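You operate a simulated robot arm through the tools that you are given. There is no shell and no other tool.

You are at the controls of a simulated robot arm. One attempt, no reset.

## Task
Give the hook block's grease nipple three strokes and hang the coupler back in its stand.

The check looks at the end state, three seconds after you hand in, the way a careful person would. Anything else that was tipped, shoved, dropped, spilled or broken makes it a failure.

## Robot
A 7-joint arm with a three-finger gripper on a trunk, on a base that drives. Base frame: it is fixed to the floor where the robot stands at the start and does not move with it; the origin is under the middle of the robot, x ahead of it, y to its left, z up. Lengths are in m, angles in degrees, forces in N, time in s.
With the tool pointing down near the work surface it reaches from about 0.48 to 0.94 m from the robot's upright axis, wherever it stands. Its first joint turns from -166.0 to 166.0 degrees. Places, roughly: boom grease nipple [0.8, -0.9, 0.9]; green grease pump [0.8, 0.1, 0.9]; hook grease nipple [0.7, 0.4, 0.9]. Payload 2.69 kg.
Tool frame: the origin (TCP) lies between the finger pads and is the grasp point; the fingertips stand 0.029 m ahead of it; z points along the fingers, y is the line along which they close. The gripper opens to 0.12 m. The gripper's body begins 0.078 m behind the TCP.
Orientation is that of the tool frame in the base frame, as a unit quaternion [w, x, y, z]. With the fingers straight down and closing along the base's y, the tool's x points along the base's -x, its y along +y and its z along -z.

## Interface
- The arm moves only by the tool nudge_tool. Its argument "targets" is a list of rows, each an object of numbers (a shift or turn left out is 0, a gripper value left out holds the last): "tx", "ty", "tz": the shift along the tool's x, y, z in m; "ax", "ay", "az": the turn, a rotation vector about the tool's x, y, z in rad. In form: [{"tx": .., "ty": .., "tz": .., "ax": .., "ay": .., "az": ..}, ...]. A call has 1 to 20 rows; each row shifts and turns the commanded pose from where the row before left it, along the tool's axes as they then stand. "gripper" is the finger opening in m, from 0 to 0.12, set as the call begins (left out, the last holds). Rows are played at 5 a second. More than 0.05 m and 8.6 degrees between two rows, or a gripper value outside its range, and nothing of the call is played. Where a pose cannot be reached the arm comes as near as it can. A force on the tool above 80 N (or 10 N above the force at the start of the call, whichever is more), or a blocked arm, ends the call early, and 0.2 s more pass. Each finger halts on what it meets, pressing with about 23 N; the grip force reading is that of the motor and also rises with nothing between the fingers. The clock runs only during rows and for 0.2 s after the last one: add rows that do not move to give the fingers time. The reply holds the time, the measured pose of the TCP, the force on the tool along the base axes, the opening and the grip force, in the units named above and with some noise, with the torque about the TCP (base axes, N m) and any sound that the robot's microphone picked up.
- Cameras (640 x 400 px; columns grow to the right, rows downward): "scene" is now at [0.2347, 0.0269, 1.3153]; the picture's right is [0.34, -0.94, 0.00], its down [-0.63, -0.23, -0.74] and it looks along [0.70, 0.26, -0.67] (base axes); focal length 277 px, centre (320, 200). "wrist" rides on the gripper at [0.063, 0, -0.104] in the tool frame; the picture's right is [0.01, 1.00, 0.00], its down [-0.83, 0.00, -0.56] and it looks along [-0.56, 0.00, 0.83] (tool axes); focal length 275 px, centre (320, 200). There is no depth. A picture from a camera that has moved, and an enlarged one, comes with that camera's place and axes in the base frame and with its lens.
- grab_frame(camera): a new picture of that camera. The clock stands still meanwhile.
- raise_lower(by): slides the trunk up (or, below 0, down) by that many m; the arm and the scene camera ride with it, the base frame stays. It gives what a move gives, with no picture.
- base_move(legs): drives the robot by 1 to 6 legs, each [ahead, left, turn to the left] in m, m and degrees, along the robot's own axes; the way and the turn of a leg run together, so that a leg with both is an arc; at most 1.5 m and 180 degrees a leg. The arm and the cameras ride along, it lands a little off, and it stops where it bumps. It gives what a move gives.
- aim_head(pan, tilt): turns the head with the scene camera to pan (to the left, within 86 degrees either way) and tilt (down, from -29 to 69), counted from straight ahead of the robot. It gives what a move gives.
- enlarge(camera, box): a new picture of the part [left, top, right, bottom] of that camera's present view, enlarged. The clock stands still meanwhile.
- job_done(): hands the job in; it is judged then, once.

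Places have to be worked out from the pictures, the camera data and where the tool is seen. Open the gripper and draw the arm clear of the work before you hand the job in, unless the task says otherwise.

The tools are called after "Request:" as name(argument=value, ...) on one line, values as JSON. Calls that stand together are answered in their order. nudge_tool: Moves the arm, as the interface text tells. Its arguments: {"type":"object","properties":{"targets":{"type":"array","items":{"type":"object","properties":{"tx":{"type":"number"},"ty":{"type":"number"},"tz":{"type":"number"},"ax":{"type":"number"},"ay":{"type":"number"},"az":{"type":"number"}}}},"gripper":{"type":"number"}},"required":["targets"]} The other tools are called the same way: raise_lower (by) slides the trunk up or down; base_move (legs) drives the base; aim_head (pan, tilt) turns the head that bears the scene camera; grab_frame (camera) takes a picture; enlarge (camera, box) takes an enlarged picture of a part of a camera's view; job_done () hands the job in.

At the start:

```text
time: 0.0
eef_pos: [0.5782, 0.3749, 1.0008]
ee_rot: [0.0, 0.0, 1.0, 0.001]
ft_force: [0.4, 0.4, 0.2]
wrist_torque: [-0.06, 0.02, -0.01]
opening: 0.1203
grasp_force: 0.0
trunk travel left (down, up): [-0.575, 0.038]
robot x, y, heading: [0.0023, -0.0, 0.3]
head pan, tilt: [20.2, 42.0]
```

scene: 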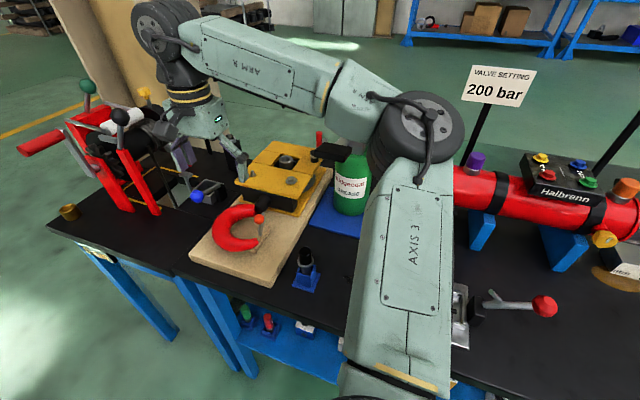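
wrist: 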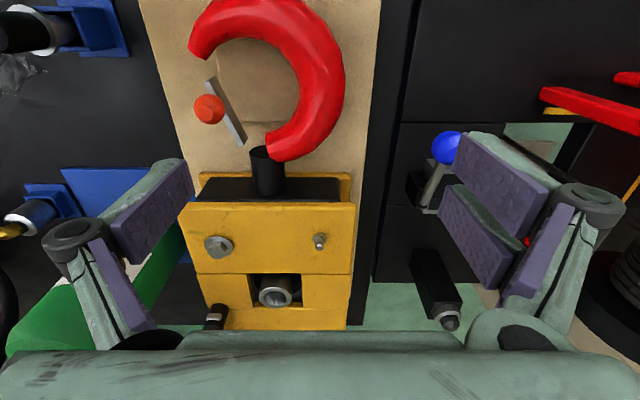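

I'll start by looking closer at the scene: the hook block, the pump, the stands and the couplers.

Request:
enlarge(camera="scene", box=[180, 120, 380, 300])

Request:
enlarge(camera="wrist", box=[160, 0, 480, 340])

Request:
enlarge(camera="scene", box=[440, 40, 640, 340])

```text
2.22 times, centred on (280, 210) of scene
camera zoom: at [0.2347, 0.0269, 1.3153], right [0.34, -0.94, 0.0], down [-0.63, -0.23, -0.74], along [0.7, 0.26, -0.67], focal length 615 px, centre (409, 178)
```

zoom: 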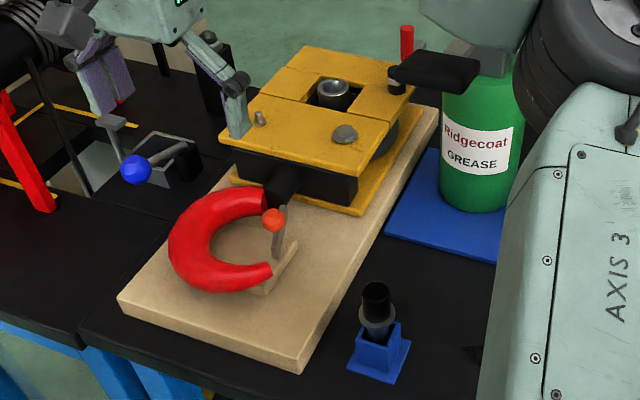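

```text
1.18 times, centred on (320, 170) of wrist
camera zoom: at [0.5138, 0.3739, 1.1054], right [-0.01, 1.0, 0.0], down [0.83, 0.0, 0.56], along [0.56, 0.0, -0.83], focal length 324 px, centre (320, 235)
```

zoom: 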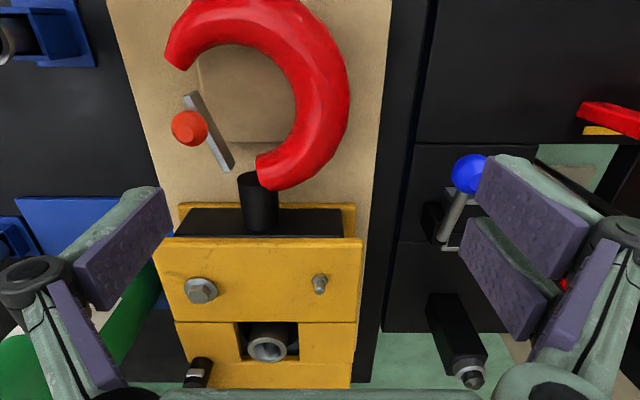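

```text
1.33 times, centred on (540, 190) of scene
camera zoom: at [0.2347, 0.0269, 1.3153], right [0.34, -0.94, 0.0], down [-0.63, -0.23, -0.74], along [0.7, 0.26, -0.67], focal length 369 px, centre (27, 213)
```

zoom: 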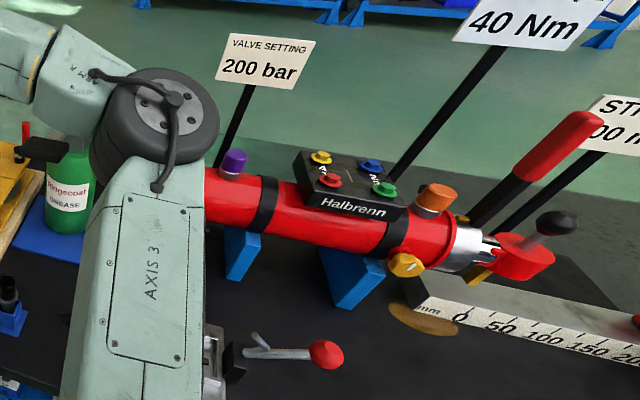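

The nipple seems to be the small stud on the yellow plate, and a coupler stands in a small blue stand. The arm hides part of the bench, so I'll look around with the head.

Request:
aim_head(pan=0, tilt=55)

Request:
grab_frame(camera="scene")

Request:
aim_head(pan=-40, tilt=42)

Request:
grab_frame(camera="scene")

```text
time: 0.8
eef_pos: [0.5774, 0.3753, 1.0]
ee_rot: [0.0, 0.0, 1.0, 0.0]
ft_force: [0.4, 0.3, 0.3]
wrist_torque: [0.01, -0.03, 0.01]
opening: 0.1201
grasp_force: 0.1
trunk travel left (down, up): [-0.575, 0.038]
robot x, y, heading: [-0.0001, 0.0012, -0.2]
head pan, tilt: [0.0, 55.0]
```

```text
taken
camera scene: at [0.2283, -0.0018, 1.2977], right [0.0, -1.0, 0.0], down [-0.82, 0.0, -0.57], along [0.57, 0.0, -0.82], focal length 277 px, centre (320, 200)
```

scene: 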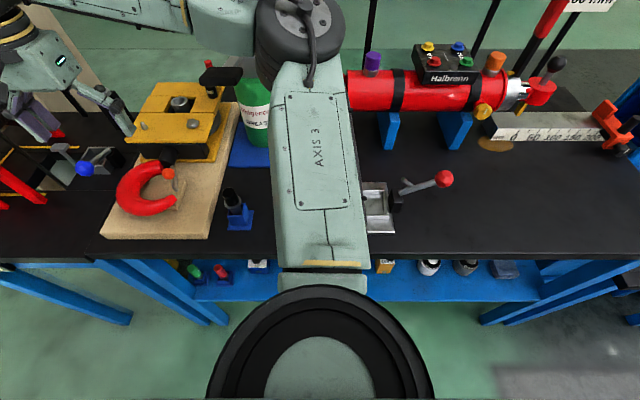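

```text
time: 1.9
eef_pos: [0.5781, 0.3741, 1.0002]
ee_rot: [-0.001, -0.001, 1.0, 0.0]
ft_force: [-0.6, 0.1, 0.4]
wrist_torque: [0.03, 0.02, -0.03]
opening: 0.1199
grasp_force: 0.1
trunk travel left (down, up): [-0.575, 0.038]
robot x, y, heading: [0.0028, 0.0039, 0.1]
head pan, tilt: [-40.0, 42.0]
```

```text
taken
camera scene: at [0.2203, -0.0556, 1.3153], right [-0.64, -0.77, 0.0], down [-0.51, 0.43, -0.74], along [0.57, -0.48, -0.67], focal length 277 px, centre (320, 200)
```

scene: 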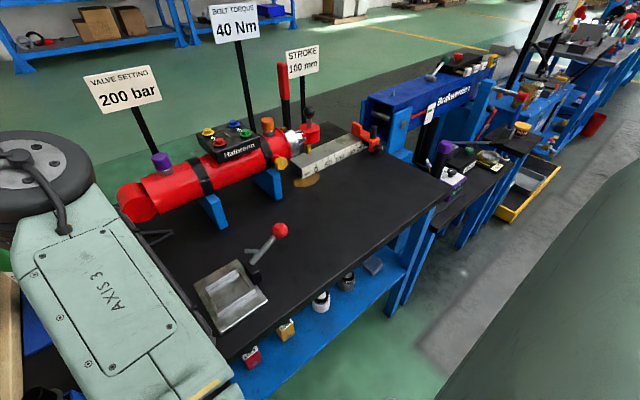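

The nipple computes to about (0.70, 0.374, 0.91) and the stand to about (0.52, 0.16). The area behind the elbow is hidden, so I'll raise the tool and slide it right to look over the pump with the wrist camera.

Request:
nudge_tool(targets=[{"tz": -0.04}, {"tz": -0.04}, {"ty": -0.04}, {"ty": -0.04}, {"ty": -0.04}, {"ty": -0.04}, {"ty": -0.04, "tx": 0.02}, {"ty": -0.03, "tx": 0.02}, {}])

Request:
grab_frame(camera="wrist")

Request:
aim_head(pan=20, tilt=42)

Request:
grab_frame(camera="scene")

```text
time: 3.9
eef_pos: [0.5382, 0.1432, 1.0805]
ee_rot: [0.0, 0.001, 1.0, 0.0]
ft_force: [0.5, -0.8, 0.2]
wrist_torque: [-0.03, 0.0, 0.0]
opening: 0.1202
grasp_force: 0.0
trunk travel left (down, up): [-0.575, 0.038]
robot x, y, heading: [-0.0002, 0.0002, -0.1]
head pan, tilt: [-40.0, 42.0]
```

```text
taken
camera wrist: at [0.4739, 0.1417, 1.1861], right [0.0, 1.0, 0.0], down [0.83, 0.0, 0.56], along [0.56, 0.0, -0.83], focal length 275 px, centre (320, 200)
```

wrist: 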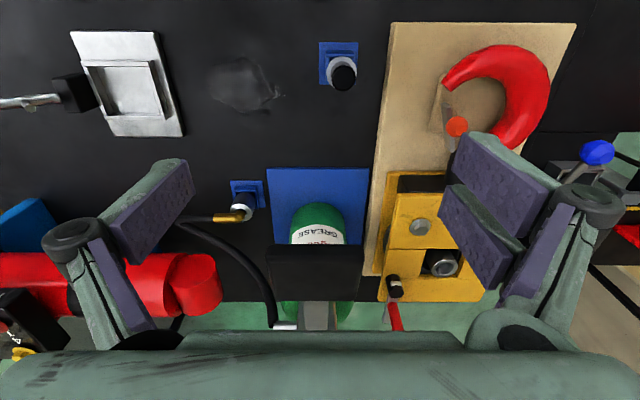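

```text
time: 5.2
eef_pos: [0.5381, 0.144, 1.0818]
ee_rot: [0.001, 0.001, 1.0, -0.001]
ft_force: [0.6, -0.5, -0.1]
wrist_torque: [0.0, -0.02, 0.02]
opening: 0.1199
grasp_force: 0.1
trunk travel left (down, up): [-0.575, 0.038]
robot x, y, heading: [-0.002, -0.0003, 0.0]
head pan, tilt: [20.0, 42.0]
```

```text
taken
camera scene: at [0.2348, 0.0266, 1.3154], right [0.34, -0.94, 0.0], down [-0.63, -0.23, -0.74], along [0.7, 0.25, -0.67], focal length 277 px, centre (320, 200)
```

scene: 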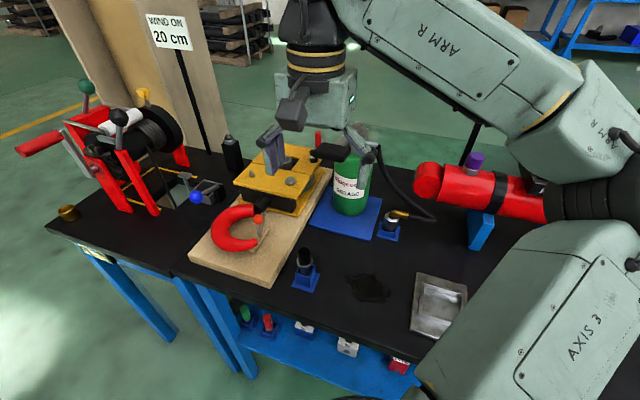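

Now I see it: a hose runs from the pump to a coupler in the small blue stand right of the pump. I'll zoom on it, the pump head, and the other stand.

Request:
enlarge(camera="scene", box=[290, 120, 450, 250])

Request:
enlarge(camera="wrist", box=[170, 150, 370, 330])

Request:
enlarge(camera="scene", box=[220, 110, 340, 300])

Request:
enlarge(camera="wrist", box=[290, 20, 490, 320])

```text
3.08 times, centred on (370, 185) of scene
camera zoom: at [0.2348, 0.0266, 1.3154], right [0.34, -0.94, 0.0], down [-0.63, -0.23, -0.74], along [0.7, 0.25, -0.67], focal length 852 px, centre (166, 246)
```

zoom: 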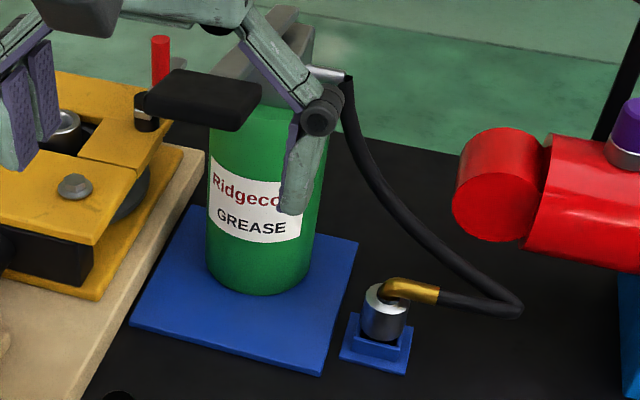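

```text
2.22 times, centred on (270, 240) of wrist
camera zoom: at [0.4741, 0.1422, 1.1862], right [-0.01, 1.0, 0.0], down [0.83, 0.0, 0.56], along [0.56, 0.0, -0.83], focal length 612 px, centre (431, 111)
```

zoom: 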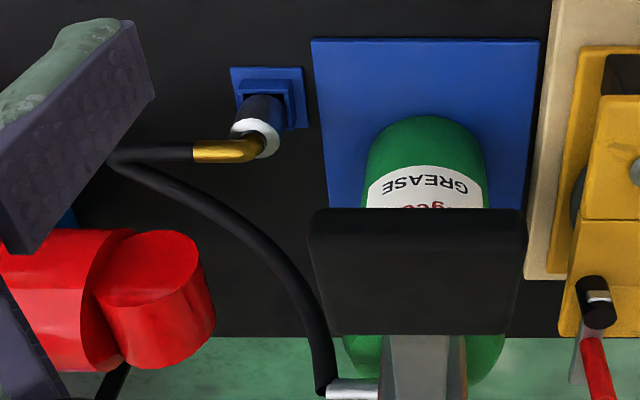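

```text
2.11 times, centred on (280, 205) of scene
camera zoom: at [0.2348, 0.0266, 1.3154], right [0.34, -0.94, 0.0], down [-0.63, -0.23, -0.74], along [0.7, 0.25, -0.67], focal length 583 px, centre (404, 190)
```

zoom: 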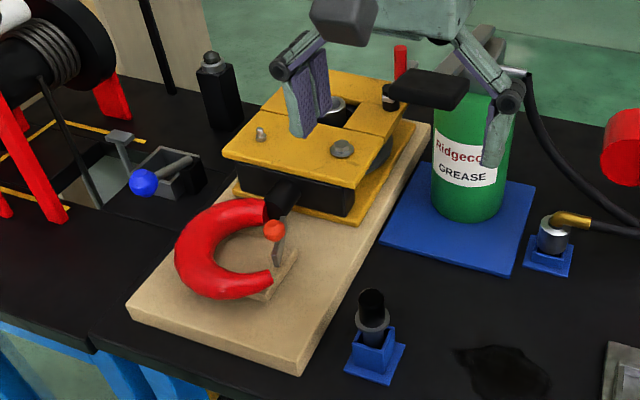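

```text
1.33 times, centred on (390, 170) of wrist
camera zoom: at [0.4741, 0.1422, 1.1862], right [-0.01, 1.0, 0.0], down [0.83, 0.0, 0.56], along [0.56, 0.0, -0.83], focal length 367 px, centre (227, 240)
```

zoom: 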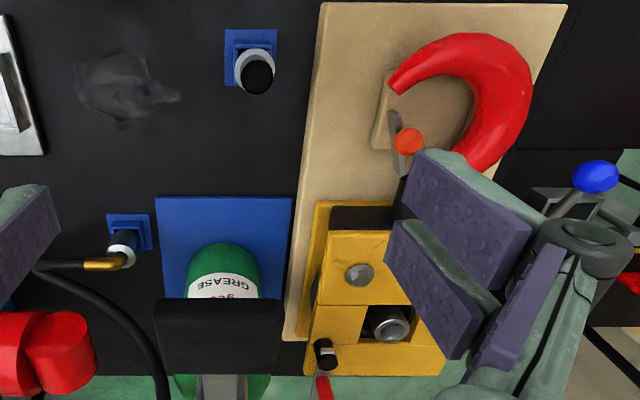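

The coupler's silver head computes to about (0.726, 0.022, 0.846). The pump's black pad seems to stand out toward me near (0.59, 0.14, 1.08), close to the fingers, so I'll go straight up before anything else and look again.

Request:
nudge_tool(targets=[{"tx": 0.02}, {"tz": -0.04}, {"tz": -0.04}, {"tz": -0.04}, {}])

Request:
grab_frame(camera="wrist")

Request:
grab_frame(camera="scene")

```text
time: 6.4
eef_pos: [0.5167, 0.1444, 1.1572]
ee_rot: [0.0, 0.0, 1.0, 0.001]
ft_force: [-0.1, 0.6, -0.9]
wrist_torque: [0.02, 0.0, -0.02]
opening: 0.1201
grasp_force: 0.0
out of reach, approached as far as the arm can: row 4
trunk travel left (down, up): [-0.575, 0.038]
robot x, y, heading: [0.0009, 0.001, 0.1]
head pan, tilt: [20.0, 42.0]
```

```text
taken
camera wrist: at [0.4533, 0.1423, 1.2637], right [-0.01, 1.0, 0.0], down [0.83, 0.0, 0.56], along [0.56, 0.0, -0.83], focal length 275 px, centre (320, 200)
```

wrist: 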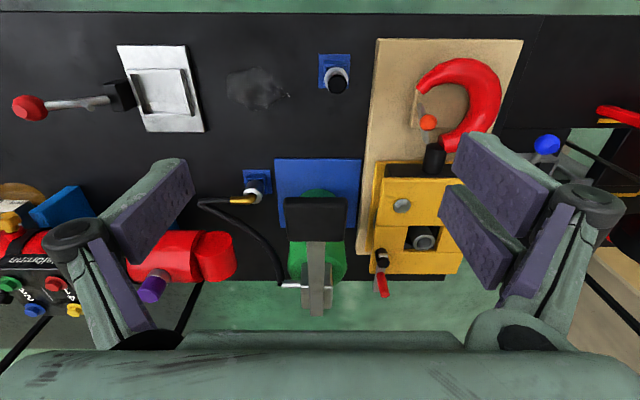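

```text
taken
camera scene: at [0.2347, 0.0267, 1.3154], right [0.34, -0.94, 0.0], down [-0.63, -0.23, -0.74], along [0.7, 0.25, -0.67], focal length 277 px, centre (320, 200)
```

scene: 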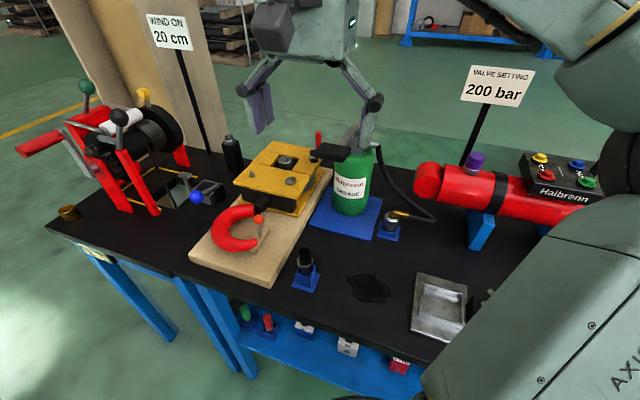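

The second view confirms the pad near (0.60, 0.139, 1.07), with the lever running back over the canister. I'll turn the tool 90° (camera toward -y) and go to the coupler's side at a safe height, then check how the arm stands.

Request:
nudge_tool(targets=[{"tz": 0.01, "ty": -0.03}, {"ty": -0.04}, {"ty": -0.04}, {"ty": -0.02}, {"az": -0.1428}, {"az": -0.1428}, {"az": -0.1428}, {"az": -0.1428}, {"az": -0.1428}, {"az": -0.1428}, {"az": -0.1428}, {"az": -0.1428}, {"az": -0.1428}, {"az": -0.1428}, {"az": -0.1428}, {}])

Request:
grab_frame(camera="scene")

Request:
grab_frame(camera="wrist")

```text
time: 9.8
eef_pos: [0.4508, 0.0948, 1.0933]
ee_rot: [0.0, -0.707, 0.707, 0.001]
ft_force: [-0.5, 1.2, 0.1]
wrist_torque: [0.02, 0.0, 0.01]
opening: 0.1198
grasp_force: 0.1
out of reach, approached as far as the arm can: row 12, 13, 14, 15
trunk travel left (down, up): [-0.575, 0.038]
robot x, y, heading: [0.0021, -0.0043, -0.3]
head pan, tilt: [20.0, 42.0]
```

```text
taken
camera scene: at [0.2347, 0.0266, 1.3154], right [0.34, -0.94, 0.0], down [-0.63, -0.23, -0.74], along [0.7, 0.25, -0.67], focal length 277 px, centre (320, 200)
```

scene: 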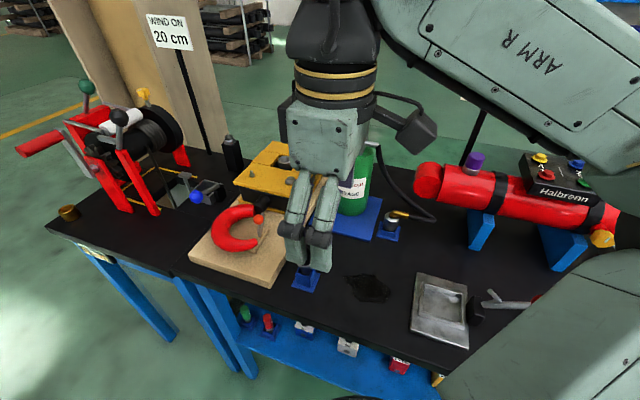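

```text
taken
camera wrist: at [0.4508, 0.0314, 1.1978], right [-1.0, 0.0, 0.0], down [0.0, 0.83, 0.56], along [0.0, 0.56, -0.83], focal length 275 px, centre (320, 200)
```

wrist: 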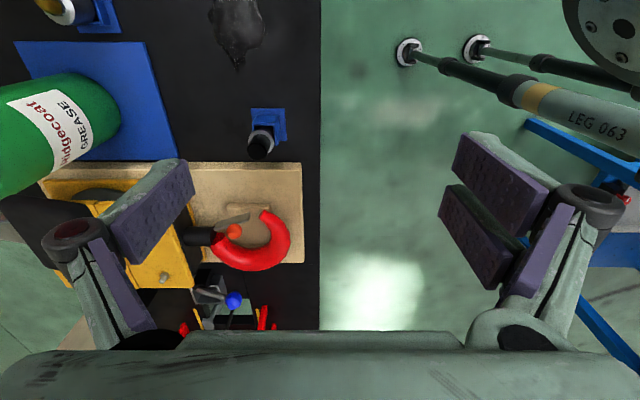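

The turn was made but the arm sagged to (0.45, 0.095, 1.09); still clear of everything. I'll shift right to y≈0.02, slightly lower, then check where it lands before going ahead.

Request:
nudge_tool(targets=[{"tx": 0.03}, {"tx": 0.03, "tz": 0.01}, {"tx": 0.015, "tz": 0.01}, {}])

```text
time: 10.8
eef_pos: [0.4256, 0.0515, 1.0575]
ee_rot: [0.0, 0.707, -0.707, 0.0]
ft_force: [0.7, 0.8, 0.3]
wrist_torque: [0.06, 0.0, 0.0]
opening: 0.1202
grasp_force: 0.0
out of reach, approached as far as the arm can: row 1, 2, 3
trunk travel left (down, up): [-0.575, 0.038]
robot x, y, heading: [0.0035, -0.0004, -0.0]
head pan, tilt: [20.0, 42.0]
```

It's drifting back since near reach at this turn is limited; I'll move ahead (tool -y) and see if it becomes reachable.

Request:
nudge_tool(targets=[{"ty": -0.04}, {"ty": -0.04}, {"ty": -0.04}, {}])

```text
time: 11.8
eef_pos: [0.4882, 0.1034, 1.034]
ee_rot: [0.001, -0.706, 0.708, 0.0]
ft_force: [-0.4, -0.6, 0.1]
wrist_torque: [0.03, 0.0, -0.01]
opening: 0.1201
grasp_force: 0.0
out of reach, approached as far as the arm can: row 1, 2, 3
trunk travel left (down, up): [-0.575, 0.038]
robot x, y, heading: [-0.0007, 0.0032, 0.2]
head pan, tilt: [20.0, 42.0]
```

The arm can't hold this full 90° yaw here, and it drifts. I'll turn back by about 30° and see whether the position recovers.

Request:
nudge_tool(targets=[{"az": 0.14, "ty": 0.02}, {"az": 0.14, "ty": 0.02}, {"az": 0.14}, {}])

```text
time: 12.8
eef_pos: [0.448, 0.1051, 1.0334]
ee_rot: [0.001, -0.544, 0.839, 0.0]
ft_force: [-0.2, -1.0, 0.6]
wrist_torque: [0.0, -0.03, -0.02]
opening: 0.12
grasp_force: 0.0
trunk travel left (down, up): [-0.575, 0.038]
robot x, y, heading: [-0.0017, 0.0035, -0.1]
head pan, tilt: [20.0, 42.0]
```

With the turn eased to about 66° it's back under control, and the command follows the measured pose. Now I move right 0.085 m, then ahead.

Request:
nudge_tool(targets=[{"tx": 0.0274, "ty": -0.0122}, {"tx": 0.0274, "ty": -0.0122}, {"tx": 0.0228, "ty": -0.0102}, {"tx": -0.0163, "ty": -0.0365}, {"tx": -0.0163, "ty": -0.0365}, {"tx": -0.0163, "ty": -0.0365}, {}])

Request:
grab_frame(camera="scene")

Request:
grab_frame(camera="wrist")

```text
time: 14.4
eef_pos: [0.5651, 0.0278, 1.0344]
ee_rot: [0.0, -0.543, 0.84, 0.0]
ft_force: [0.4, -0.2, 0.0]
wrist_torque: [0.01, 0.02, -0.01]
opening: 0.12
grasp_force: 0.1
out of reach, approached as far as the arm can: row 6
trunk travel left (down, up): [-0.575, 0.038]
robot x, y, heading: [0.0005, -0.0003, 0.0]
head pan, tilt: [20.0, 42.0]
```

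```text
taken
camera scene: at [0.2347, 0.0266, 1.3154], right [0.34, -0.94, 0.0], down [-0.63, -0.23, -0.74], along [0.7, 0.25, -0.67], focal length 277 px, centre (320, 200)
```

scene: 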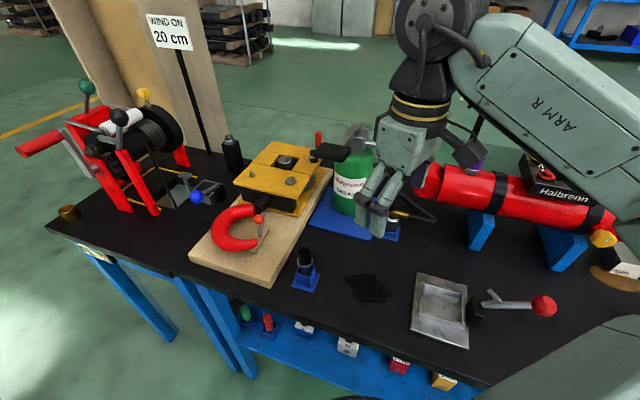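

```text
taken
camera wrist: at [0.5386, -0.0315, 1.1403], right [-0.91, 0.41, 0.0], down [0.34, 0.76, 0.56], along [0.23, 0.51, -0.83], focal length 275 px, centre (320, 200)
```

wrist: 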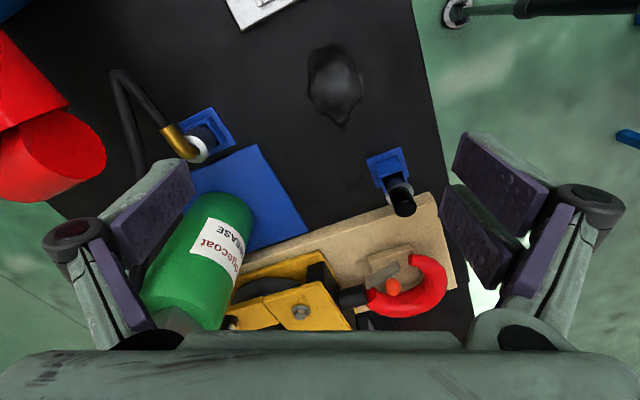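

The arm reaches its limit again near here at this yaw. Before choosing another grasp I'll zoom in on the coupler, its brass elbow and hose from this angle.

Request:
enlarge(camera="wrist", box=[90, 50, 270, 180])

Request:
enlarge(camera="scene", box=[370, 150, 450, 260])

```text
3.08 times, centred on (180, 115) of wrist
camera zoom: at [0.5386, -0.0315, 1.1403], right [-0.91, 0.41, 0.0], down [0.34, 0.76, 0.56], along [0.23, 0.51, -0.83], focal length 847 px, centre (751, 462)
```

zoom: 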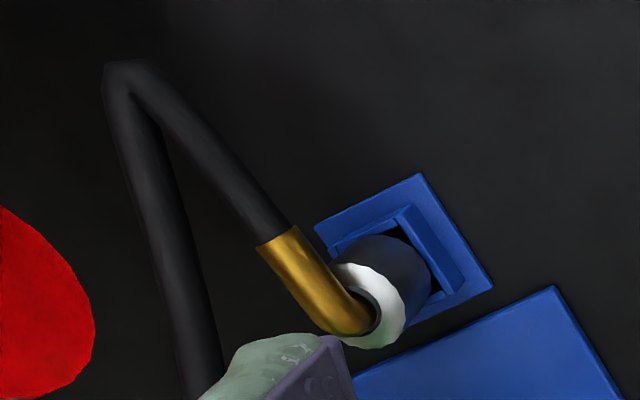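

```text
3.64 times, centred on (410, 205) of scene
camera zoom: at [0.2347, 0.0266, 1.3154], right [0.34, -0.94, 0.0], down [-0.63, -0.23, -0.74], along [0.7, 0.25, -0.67], focal length 1006 px, centre (-7, 182)
```

zoom: 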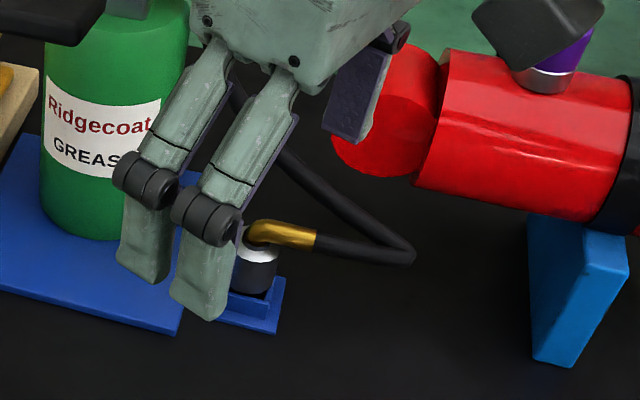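

The coupler is a dark cylinder with a silver top ring (~34 mm) and a brass elbow going to -y, so I need to close roughly along x. I'll try the other turning sense (tool x toward -x/+y), backing off to the right first to keep clear of the pad.

Request:
nudge_tool(targets=[{"tx": 0.035}, {"tx": 0.035}, {"az": 0.143}, {"az": 0.143}, {"az": 0.143}, {"az": 0.143}, {"az": 0.143}, {"az": 0.143}, {"az": 0.143}, {"az": 0.143}, {}])

```text
time: 16.8
eef_pos: [0.5194, -0.0095, 1.0241]
ee_rot: [0.0, -0.002, 1.0, 0.0]
ft_force: [0.0, 0.6, -0.4]
wrist_torque: [0.0, 0.01, 0.0]
opening: 0.12
grasp_force: 0.0
out of reach, approached as far as the arm can: row 1, 2
trunk travel left (down, up): [-0.575, 0.038]
robot x, y, heading: [0.0022, -0.0033, 0.2]
head pan, tilt: [20.0, 42.0]
```

Yaw is now 0 at (0.52, -0.01, 1.02). I continue the turn to about +65° and look.

Request:
nudge_tool(targets=[{"ty": -0.02, "az": 0.142}, {"az": 0.142}, {"az": 0.142}, {"az": 0.142}, {"az": 0.142}, {"az": 0.142}, {"az": 0.142}, {"az": 0.142}, {}])

Request:
grab_frame(camera="scene")

Request:
grab_frame(camera="wrist")

```text
time: 18.8
eef_pos: [0.5185, -0.0305, 1.023]
ee_rot: [0.0, 0.536, 0.844, 0.0]
ft_force: [0.3, 0.6, 0.1]
wrist_torque: [0.0, 0.01, -0.01]
opening: 0.12
grasp_force: 0.0
trunk travel left (down, up): [-0.575, 0.038]
robot x, y, heading: [0.0008, 0.0025, -0.1]
head pan, tilt: [20.0, 42.0]
```

```text
taken
camera scene: at [0.2348, 0.0267, 1.3154], right [0.34, -0.94, 0.0], down [-0.63, -0.23, -0.74], along [0.7, 0.25, -0.67], focal length 277 px, centre (320, 200)
```

scene: 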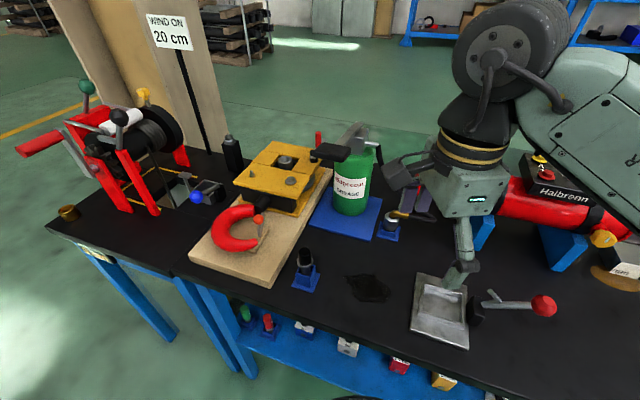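

```text
taken
camera wrist: at [0.491, 0.0263, 1.1276], right [0.9, 0.43, 0.0], down [0.36, -0.75, 0.56], along [0.24, -0.5, -0.83], focal length 275 px, centre (320, 200)
```

wrist: 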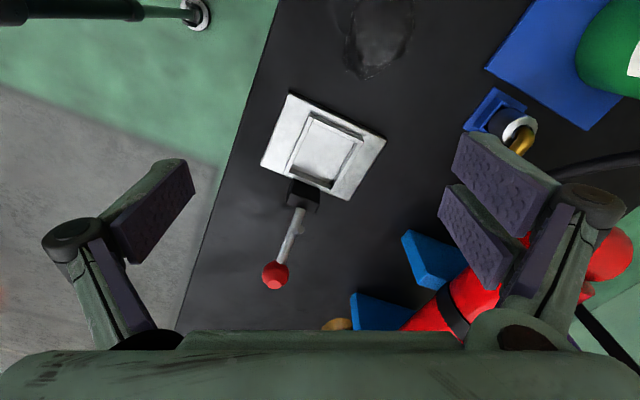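

This sense works freely. I move ahead toward the stand, staying high, to look down on the coupler.

Request:
nudge_tool(targets=[{"tx": -0.008, "ty": 0.0404}, {"tx": -0.008, "ty": 0.0404}, {"tx": -0.008, "ty": 0.0404}, {"tx": -0.008, "ty": 0.0404}, {}], gripper=0.08)

Request:
grab_frame(camera="wrist")

Request:
grab_frame(camera="scene")

```text
time: 20.0
eef_pos: [0.6804, 0.0119, 1.0228]
ee_rot: [0.0, 0.535, 0.845, -0.001]
ft_force: [0.2, -0.6, 0.2]
wrist_torque: [0.02, -0.04, -0.02]
opening: 0.0806
grasp_force: 0.1
trunk travel left (down, up): [-0.575, 0.038]
robot x, y, heading: [0.0016, -0.0038, 0.0]
head pan, tilt: [20.0, 42.0]
```

```text
taken
camera wrist: at [0.6511, 0.0678, 1.1281], right [0.9, 0.43, 0.0], down [0.36, -0.75, 0.56], along [0.24, -0.5, -0.83], focal length 275 px, centre (320, 200)
```

wrist: 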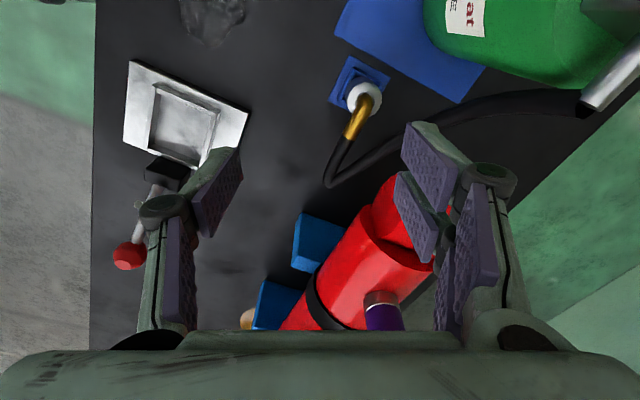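

```text
taken
camera scene: at [0.2347, 0.0266, 1.3154], right [0.34, -0.94, 0.0], down [-0.63, -0.23, -0.74], along [0.7, 0.25, -0.67], focal length 277 px, centre (320, 200)
```

scene: 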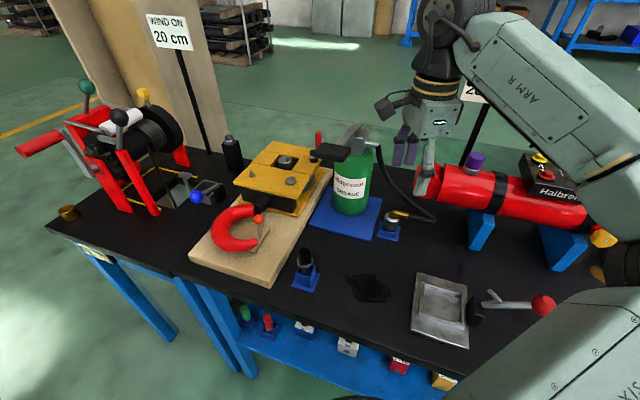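

Good view. I'll zoom to pin down the hose and coupler relative to where the fingers will come down.

Request:
enlarge(camera="wrist", box=[310, 30, 640, 236])

Request:
enlarge(camera="scene", box=[340, 110, 460, 260])

```text
1.94 times, centred on (475, 133) of wrist
camera zoom: at [0.6511, 0.0678, 1.1281], right [0.9, 0.43, 0.0], down [0.36, -0.75, 0.56], along [0.24, -0.5, -0.83], focal length 534 px, centre (19, 330)
```

zoom: 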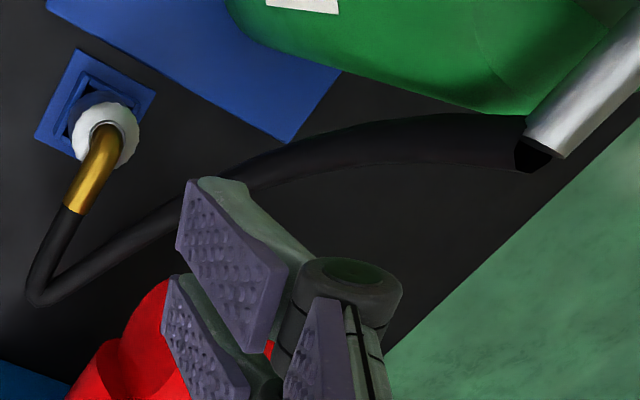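

```text
2.67 times, centred on (400, 185) of scene
camera zoom: at [0.2347, 0.0266, 1.3154], right [0.34, -0.94, 0.0], down [-0.63, -0.23, -0.74], along [0.7, 0.25, -0.67], focal length 738 px, centre (107, 240)
```

zoom: 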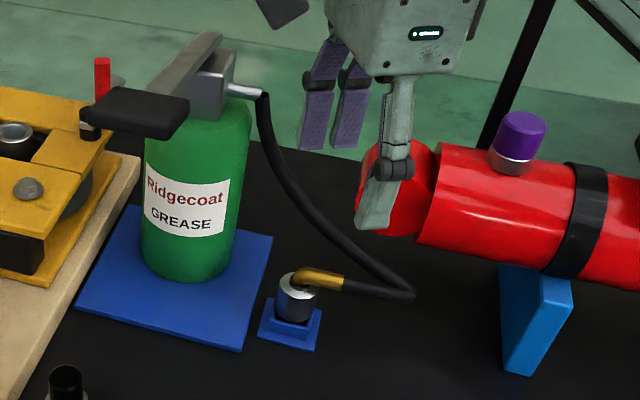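

Hose triangulates to a curve around x≈0.76, about 45 mm beyond the coupler, and the coupler top refines to about (0.716, 0.025, 0.855). I move over it with a 0.06 opening and recheck alignment.

Request:
nudge_tool(targets=[{"tx": -0.0018, "ty": 0.019}, {"tx": -0.0018, "ty": 0.019}, {"tz": 0.03}, {}], gripper=0.06)

Request:
grab_frame(camera="wrist")

Request:
enlarge(camera="scene", box=[340, 110, 460, 260])

```text
time: 21.0
eef_pos: [0.7143, 0.0253, 0.9928]
ee_rot: [0.0, 0.534, 0.845, -0.001]
ft_force: [0.9, 0.9, -0.3]
wrist_torque: [0.04, 0.02, -0.02]
opening: 0.06
grasp_force: 0.0
trunk travel left (down, up): [-0.575, 0.038]
robot x, y, heading: [-0.0004, -0.0022, 0.2]
head pan, tilt: [20.0, 42.0]
```

```text
taken
camera wrist: at [0.6862, 0.0805, 1.0982], right [0.9, 0.43, 0.0], down [0.36, -0.75, 0.56], along [0.24, -0.5, -0.83], focal length 275 px, centre (320, 200)
```

wrist: 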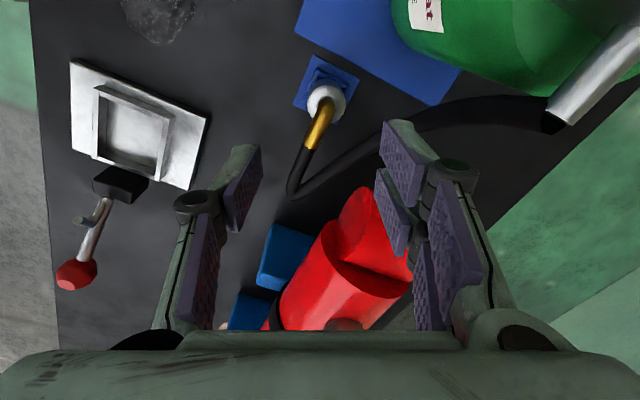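

```text
2.67 times, centred on (400, 185) of scene
camera zoom: at [0.2347, 0.0267, 1.3154], right [0.34, -0.94, 0.0], down [-0.63, -0.23, -0.74], along [0.7, 0.25, -0.67], focal length 738 px, centre (107, 240)
```

zoom: 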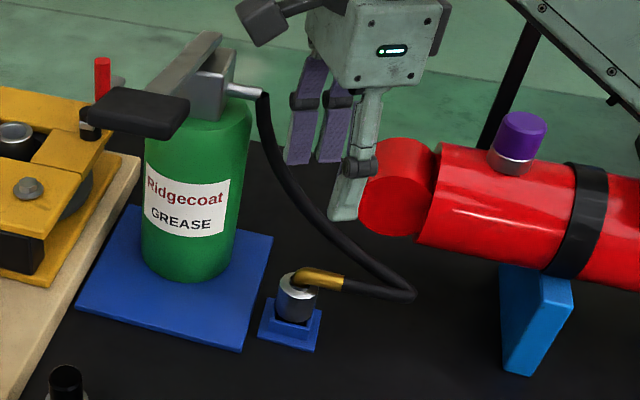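

The coupler lies almost on the tool axis (predicted pixel (319,103)). I zoom to measure the remaining offset.

Request:
enlarge(camera="wrist", box=[260, 40, 420, 140])

```text
4.00 times, centred on (340, 90) of wrist
camera zoom: at [0.6862, 0.0805, 1.0982], right [0.9, 0.43, 0.0], down [0.36, -0.75, 0.56], along [0.24, -0.5, -0.83], focal length 1101 px, centre (240, 640)
```

zoom: 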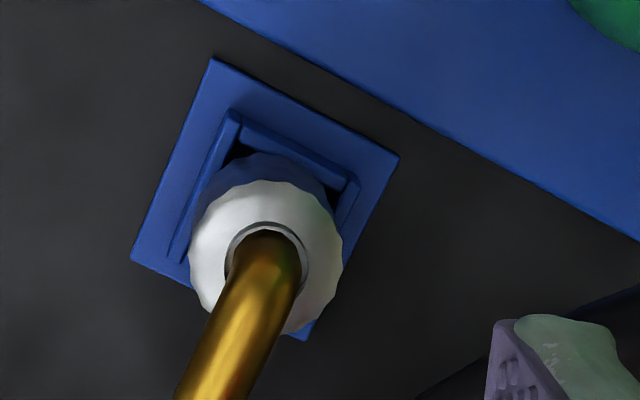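

Offset is about 5–6 mm along tool +y. I correct it and come down in steps, stopping just above grip height to check.

Request:
nudge_tool(targets=[{"ty": 0.0055}, {"tz": 0.03}, {"tz": 0.03}, {"tz": 0.03}, {"tz": 0.02}, {}])

Request:
enlarge(camera="wrist", box=[200, 60, 440, 260])

Request:
enlarge(camera="scene", box=[340, 110, 460, 260])

```text
time: 22.4
eef_pos: [0.7197, 0.025, 0.8815]
ee_rot: [0.0, 0.535, 0.845, -0.001]
ft_force: [-0.5, -0.8, 0.2]
wrist_torque: [-0.01, 0.0, 0.0]
opening: 0.0598
grasp_force: 0.0
trunk travel left (down, up): [-0.575, 0.038]
robot x, y, heading: [-0.0016, -0.0002, -0.1]
head pan, tilt: [20.0, 42.0]
```

```text
2.00 times, centred on (320, 160) of wrist
camera zoom: at [0.6913, 0.0815, 0.9871], right [0.9, 0.43, 0.0], down [0.36, -0.75, 0.56], along [0.24, -0.5, -0.83], focal length 551 px, centre (320, 280)
```

zoom: 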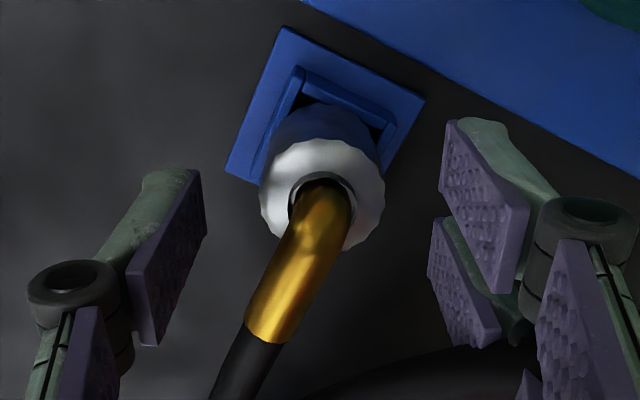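

```text
2.67 times, centred on (400, 185) of scene
camera zoom: at [0.2347, 0.0267, 1.3154], right [0.34, -0.94, 0.0], down [-0.63, -0.23, -0.74], along [0.7, 0.25, -0.67], focal length 738 px, centre (107, 240)
```

zoom: 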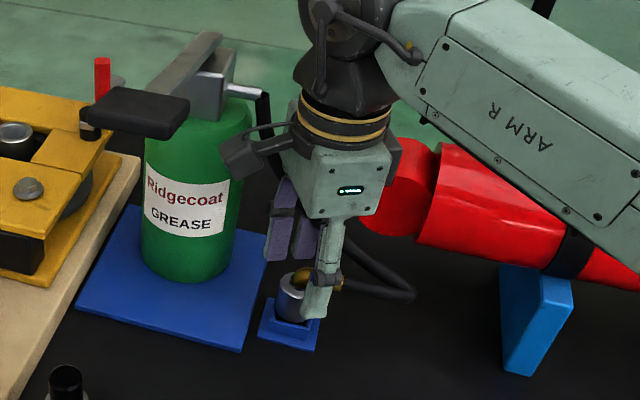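

The coupler is centred between the fingers. The forearm looks low over the Halbrenn cylinder, so I check that before going lower.

Request:
grab_frame(camera="scene")

Request:
aim_head(pan=-15, tilt=30)

Request:
grab_frame(camera="scene")

```text
taken
camera scene: at [0.2347, 0.0267, 1.3154], right [0.34, -0.94, 0.0], down [-0.63, -0.23, -0.74], along [0.7, 0.25, -0.67], focal length 277 px, centre (320, 200)
```

scene: 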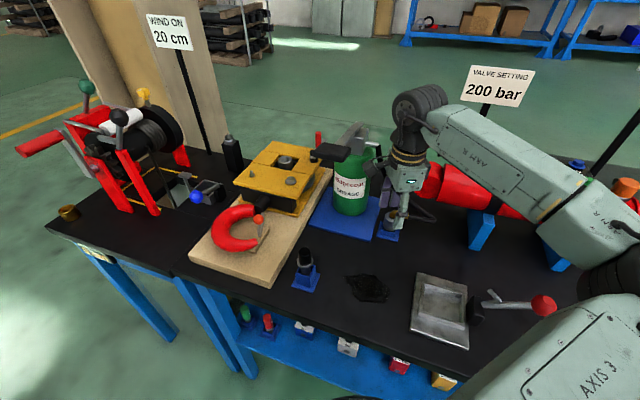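

```text
time: 23.4
eef_pos: [0.7198, 0.025, 0.8816]
ee_rot: [0.0, 0.535, 0.845, 0.0]
ft_force: [-0.3, -0.3, -0.1]
wrist_torque: [0.01, 0.01, 0.02]
opening: 0.06
grasp_force: 0.0
trunk travel left (down, up): [-0.575, 0.038]
robot x, y, heading: [-0.0015, -0.0001, -0.1]
head pan, tilt: [-15.0, 30.0]
```

```text
taken
camera scene: at [0.2436, -0.0252, 1.3336], right [-0.26, -0.97, 0.0], down [-0.48, 0.13, -0.87], along [0.84, -0.22, -0.5], focal length 277 px, centre (320, 200)
```

scene: 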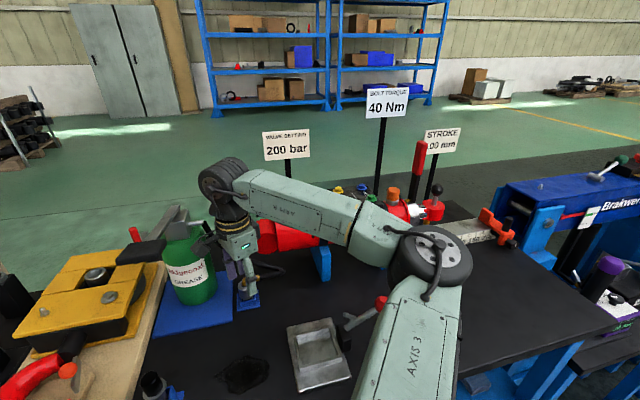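

The elbow hangs at roughly (0.56, -0.33, 1.0), above and clear of the lever knob. Only 2.4 cm remain, so I go down to grip height watching force, without closing yet.

Request:
nudge_tool(targets=[{"tz": 0.012}, {"tz": 0.012}, {}])

Request:
enlarge(camera="scene", box=[180, 200, 320, 320])

Request:
enlarge(camera="wrist", box=[200, 60, 440, 260])

```text
time: 24.2
eef_pos: [0.7199, 0.0255, 0.8568]
ee_rot: [-0.001, 0.535, 0.845, 0.0]
ft_force: [0.1, 0.9, -0.5]
wrist_torque: [0.0, 0.05, 0.01]
opening: 0.0599
grasp_force: 0.1
trunk travel left (down, up): [-0.575, 0.038]
robot x, y, heading: [-0.0011, 0.0016, -0.0]
head pan, tilt: [-15.0, 30.0]
```

```text
3.33 times, centred on (250, 260) of scene
camera zoom: at [0.2435, -0.0253, 1.3337], right [-0.26, -0.97, 0.0], down [-0.48, 0.13, -0.87], along [0.84, -0.22, -0.5], focal length 922 px, centre (553, 0)
```

zoom: 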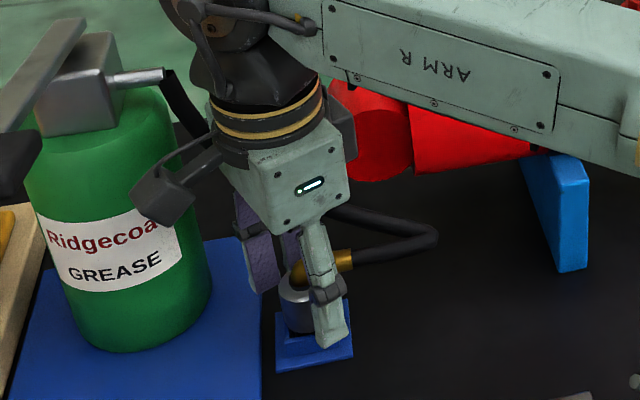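

```text
2.00 times, centred on (320, 160) of wrist
camera zoom: at [0.6916, 0.082, 0.9633], right [0.9, 0.43, 0.0], down [0.36, -0.75, 0.56], along [0.24, -0.5, -0.83], focal length 551 px, centre (320, 280)
```

zoom: 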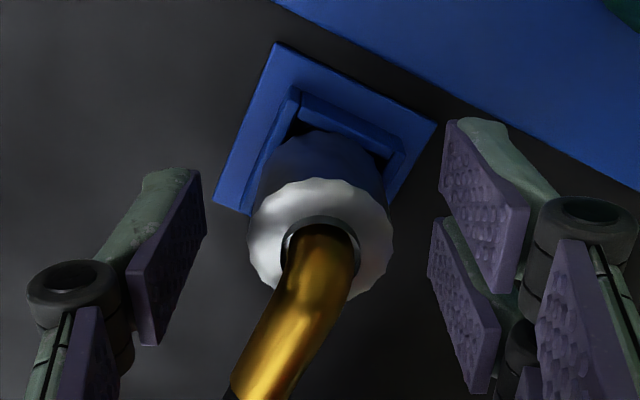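

Silver top is at z≈0.851, fingertips at 0.828 just above the cup rim, coupler centred. I close gently on it.

Request:
nudge_tool(targets=[{}, {}, {}, {}, {}], gripper=0.02)

Request:
enlarge(camera="wrist", box=[200, 60, 440, 260])

```text
time: 25.4
eef_pos: [0.718, 0.0249, 0.8581]
ee_rot: [-0.001, 0.535, 0.845, -0.001]
ft_force: [-0.2, 0.0, -0.4]
wrist_torque: [0.01, 0.0, -0.03]
opening: 0.0329
grasp_force: 23.1
trunk travel left (down, up): [-0.575, 0.038]
robot x, y, heading: [0.0009, 0.0014, 0.1]
head pan, tilt: [-15.0, 30.0]
```

```text
2.00 times, centred on (320, 160) of wrist
camera zoom: at [0.6915, 0.0821, 0.9634], right [0.9, 0.43, 0.0], down [0.36, -0.75, 0.56], along [0.24, -0.5, -0.83], focal length 551 px, centre (320, 280)
```

zoom: 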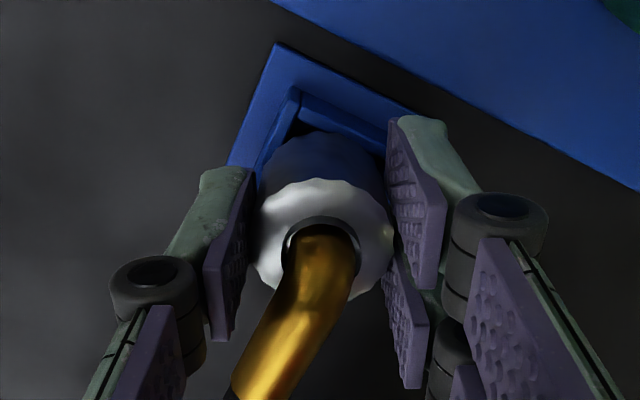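

Gripped at 0.033 m width, 23 N. This pose (0.719, 0.025, 0.857) is the return pose; I lift straight up slowly.

Request:
nudge_tool(targets=[{"tz": -0.015}, {"tz": -0.015}, {"tz": -0.02}, {"tz": -0.03}, {"tz": -0.03}, {}])

Request:
grab_frame(camera="wrist")

Request:
grab_frame(camera="scene")

```text
time: 26.8
eef_pos: [0.7191, 0.0264, 0.9701]
ee_rot: [-0.001, 0.535, 0.845, 0.001]
ft_force: [0.5, -0.4, -1.8]
wrist_torque: [0.01, 0.01, 0.03]
opening: 0.0326
grasp_force: 23.2
trunk travel left (down, up): [-0.575, 0.038]
robot x, y, heading: [0.0001, -0.0008, -0.1]
head pan, tilt: [-15.0, 30.0]
```

```text
taken
camera wrist: at [0.6908, 0.0826, 1.0751], right [0.9, 0.43, 0.0], down [0.36, -0.75, 0.56], along [0.24, -0.5, -0.83], focal length 275 px, centre (320, 200)
```

wrist: 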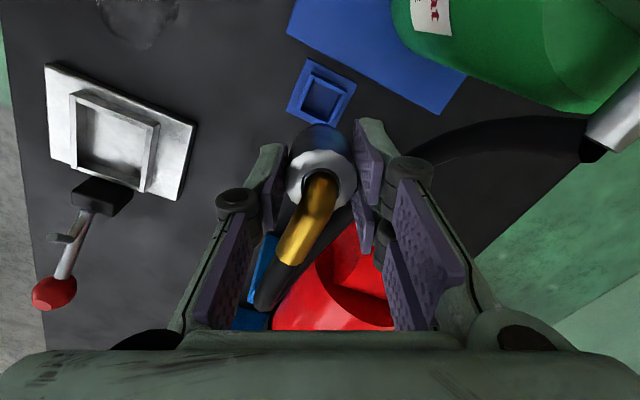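

```text
taken
camera scene: at [0.2437, -0.0253, 1.3336], right [-0.26, -0.97, 0.0], down [-0.48, 0.13, -0.87], along [0.84, -0.22, -0.5], focal length 277 px, centre (320, 200)
```

scene: 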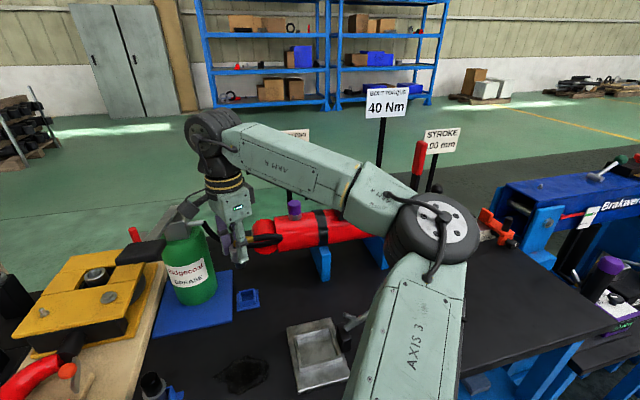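

The coupler came out cleanly and the hose follows. To pass over the pump lever (top ≈1.08) I need height, so I raise the trunk and then the tool.

Request:
raise_lower(by=0.036)

Request:
nudge_tool(targets=[{"tz": -0.03}, {"tz": -0.03}, {"tz": -0.03}, {"tz": -0.03}, {"tz": -0.03}, {}])

Request:
aim_head(pan=15, tilt=35)

Request:
grab_frame(camera="scene")

Request:
grab_frame(camera="wrist")

```text
time: 27.6
eef_pos: [0.7201, 0.0268, 1.0043]
ee_rot: [0.001, 0.535, 0.845, 0.0]
ft_force: [-1.4, -0.1, -1.4]
wrist_torque: [0.02, 0.01, 0.0]
opening: 0.0328
grasp_force: 23.3
trunk travel left (down, up): [-0.611, 0.002]
robot x, y, heading: [-0.0006, 0.0014, -0.1]
head pan, tilt: [-15.0, 30.0]
```

```text
time: 29.0
eef_pos: [0.7185, 0.025, 1.1549]
ee_rot: [0.0, 0.535, 0.845, 0.0]
ft_force: [0.1, 0.1, -2.2]
wrist_torque: [0.04, 0.02, 0.01]
opening: 0.0324
grasp_force: 23.4
trunk travel left (down, up): [-0.611, 0.002]
robot x, y, heading: [-0.0002, 0.0008, 0.0]
head pan, tilt: [-15.0, 30.0]
```

```text
time: 30.0
eef_pos: [0.719, 0.0263, 1.1549]
ee_rot: [-0.001, 0.535, 0.845, 0.0]
ft_force: [0.1, -0.3, -0.9]
wrist_torque: [0.01, 0.0, 0.0]
opening: 0.0324
grasp_force: 23.2
trunk travel left (down, up): [-0.611, 0.002]
robot x, y, heading: [-0.0014, -0.0, -0.1]
head pan, tilt: [15.0, 35.0]
```

```text
taken
camera scene: at [0.2414, 0.0208, 1.3618], right [0.26, -0.97, 0.0], down [-0.55, -0.15, -0.82], along [0.79, 0.21, -0.57], focal length 277 px, centre (320, 200)
```

scene: 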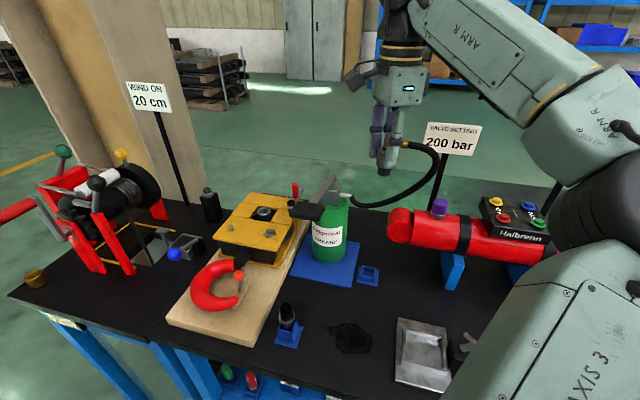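

```text
taken
camera wrist: at [0.6904, 0.0816, 1.2605], right [0.9, 0.43, 0.0], down [0.36, -0.75, 0.56], along [0.24, -0.5, -0.83], focal length 275 px, centre (320, 200)
```

wrist: 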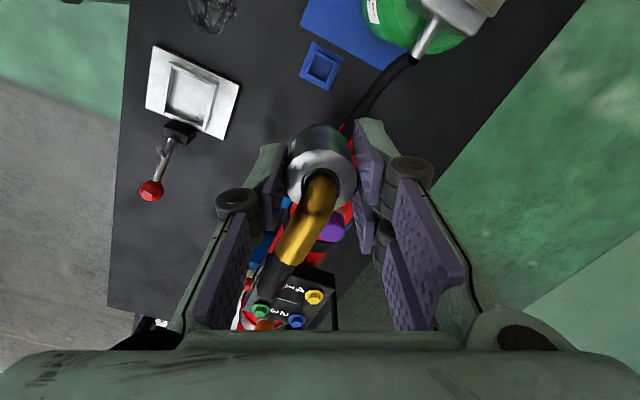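

The hose follows in an arc. I zoom to measure how far the coupler hangs below the fingers and the lever's top height.

Request:
enlarge(camera="scene", box=[280, 100, 460, 280])

Request:
enlarge(camera="scene", box=[200, 160, 360, 280])

```text
2.22 times, centred on (370, 190) of scene
camera zoom: at [0.2414, 0.0208, 1.3618], right [0.26, -0.97, 0.0], down [-0.55, -0.15, -0.82], along [0.79, 0.21, -0.57], focal length 615 px, centre (209, 222)
```

zoom: 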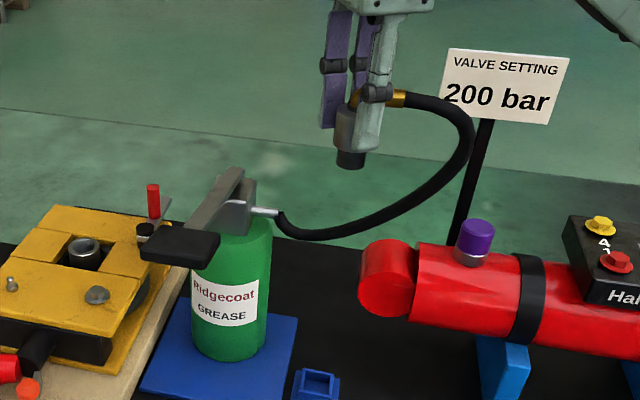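

```text
3.33 times, centred on (280, 220) of scene
camera zoom: at [0.2414, 0.0208, 1.3618], right [0.26, -0.97, 0.0], down [-0.55, -0.15, -0.82], along [0.79, 0.21, -0.57], focal length 922 px, centre (453, 133)
```

zoom: 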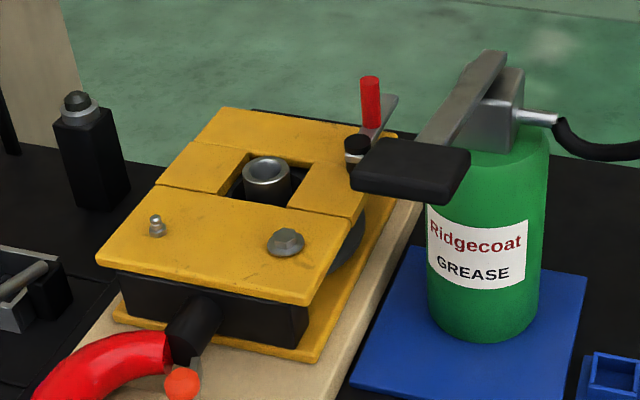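

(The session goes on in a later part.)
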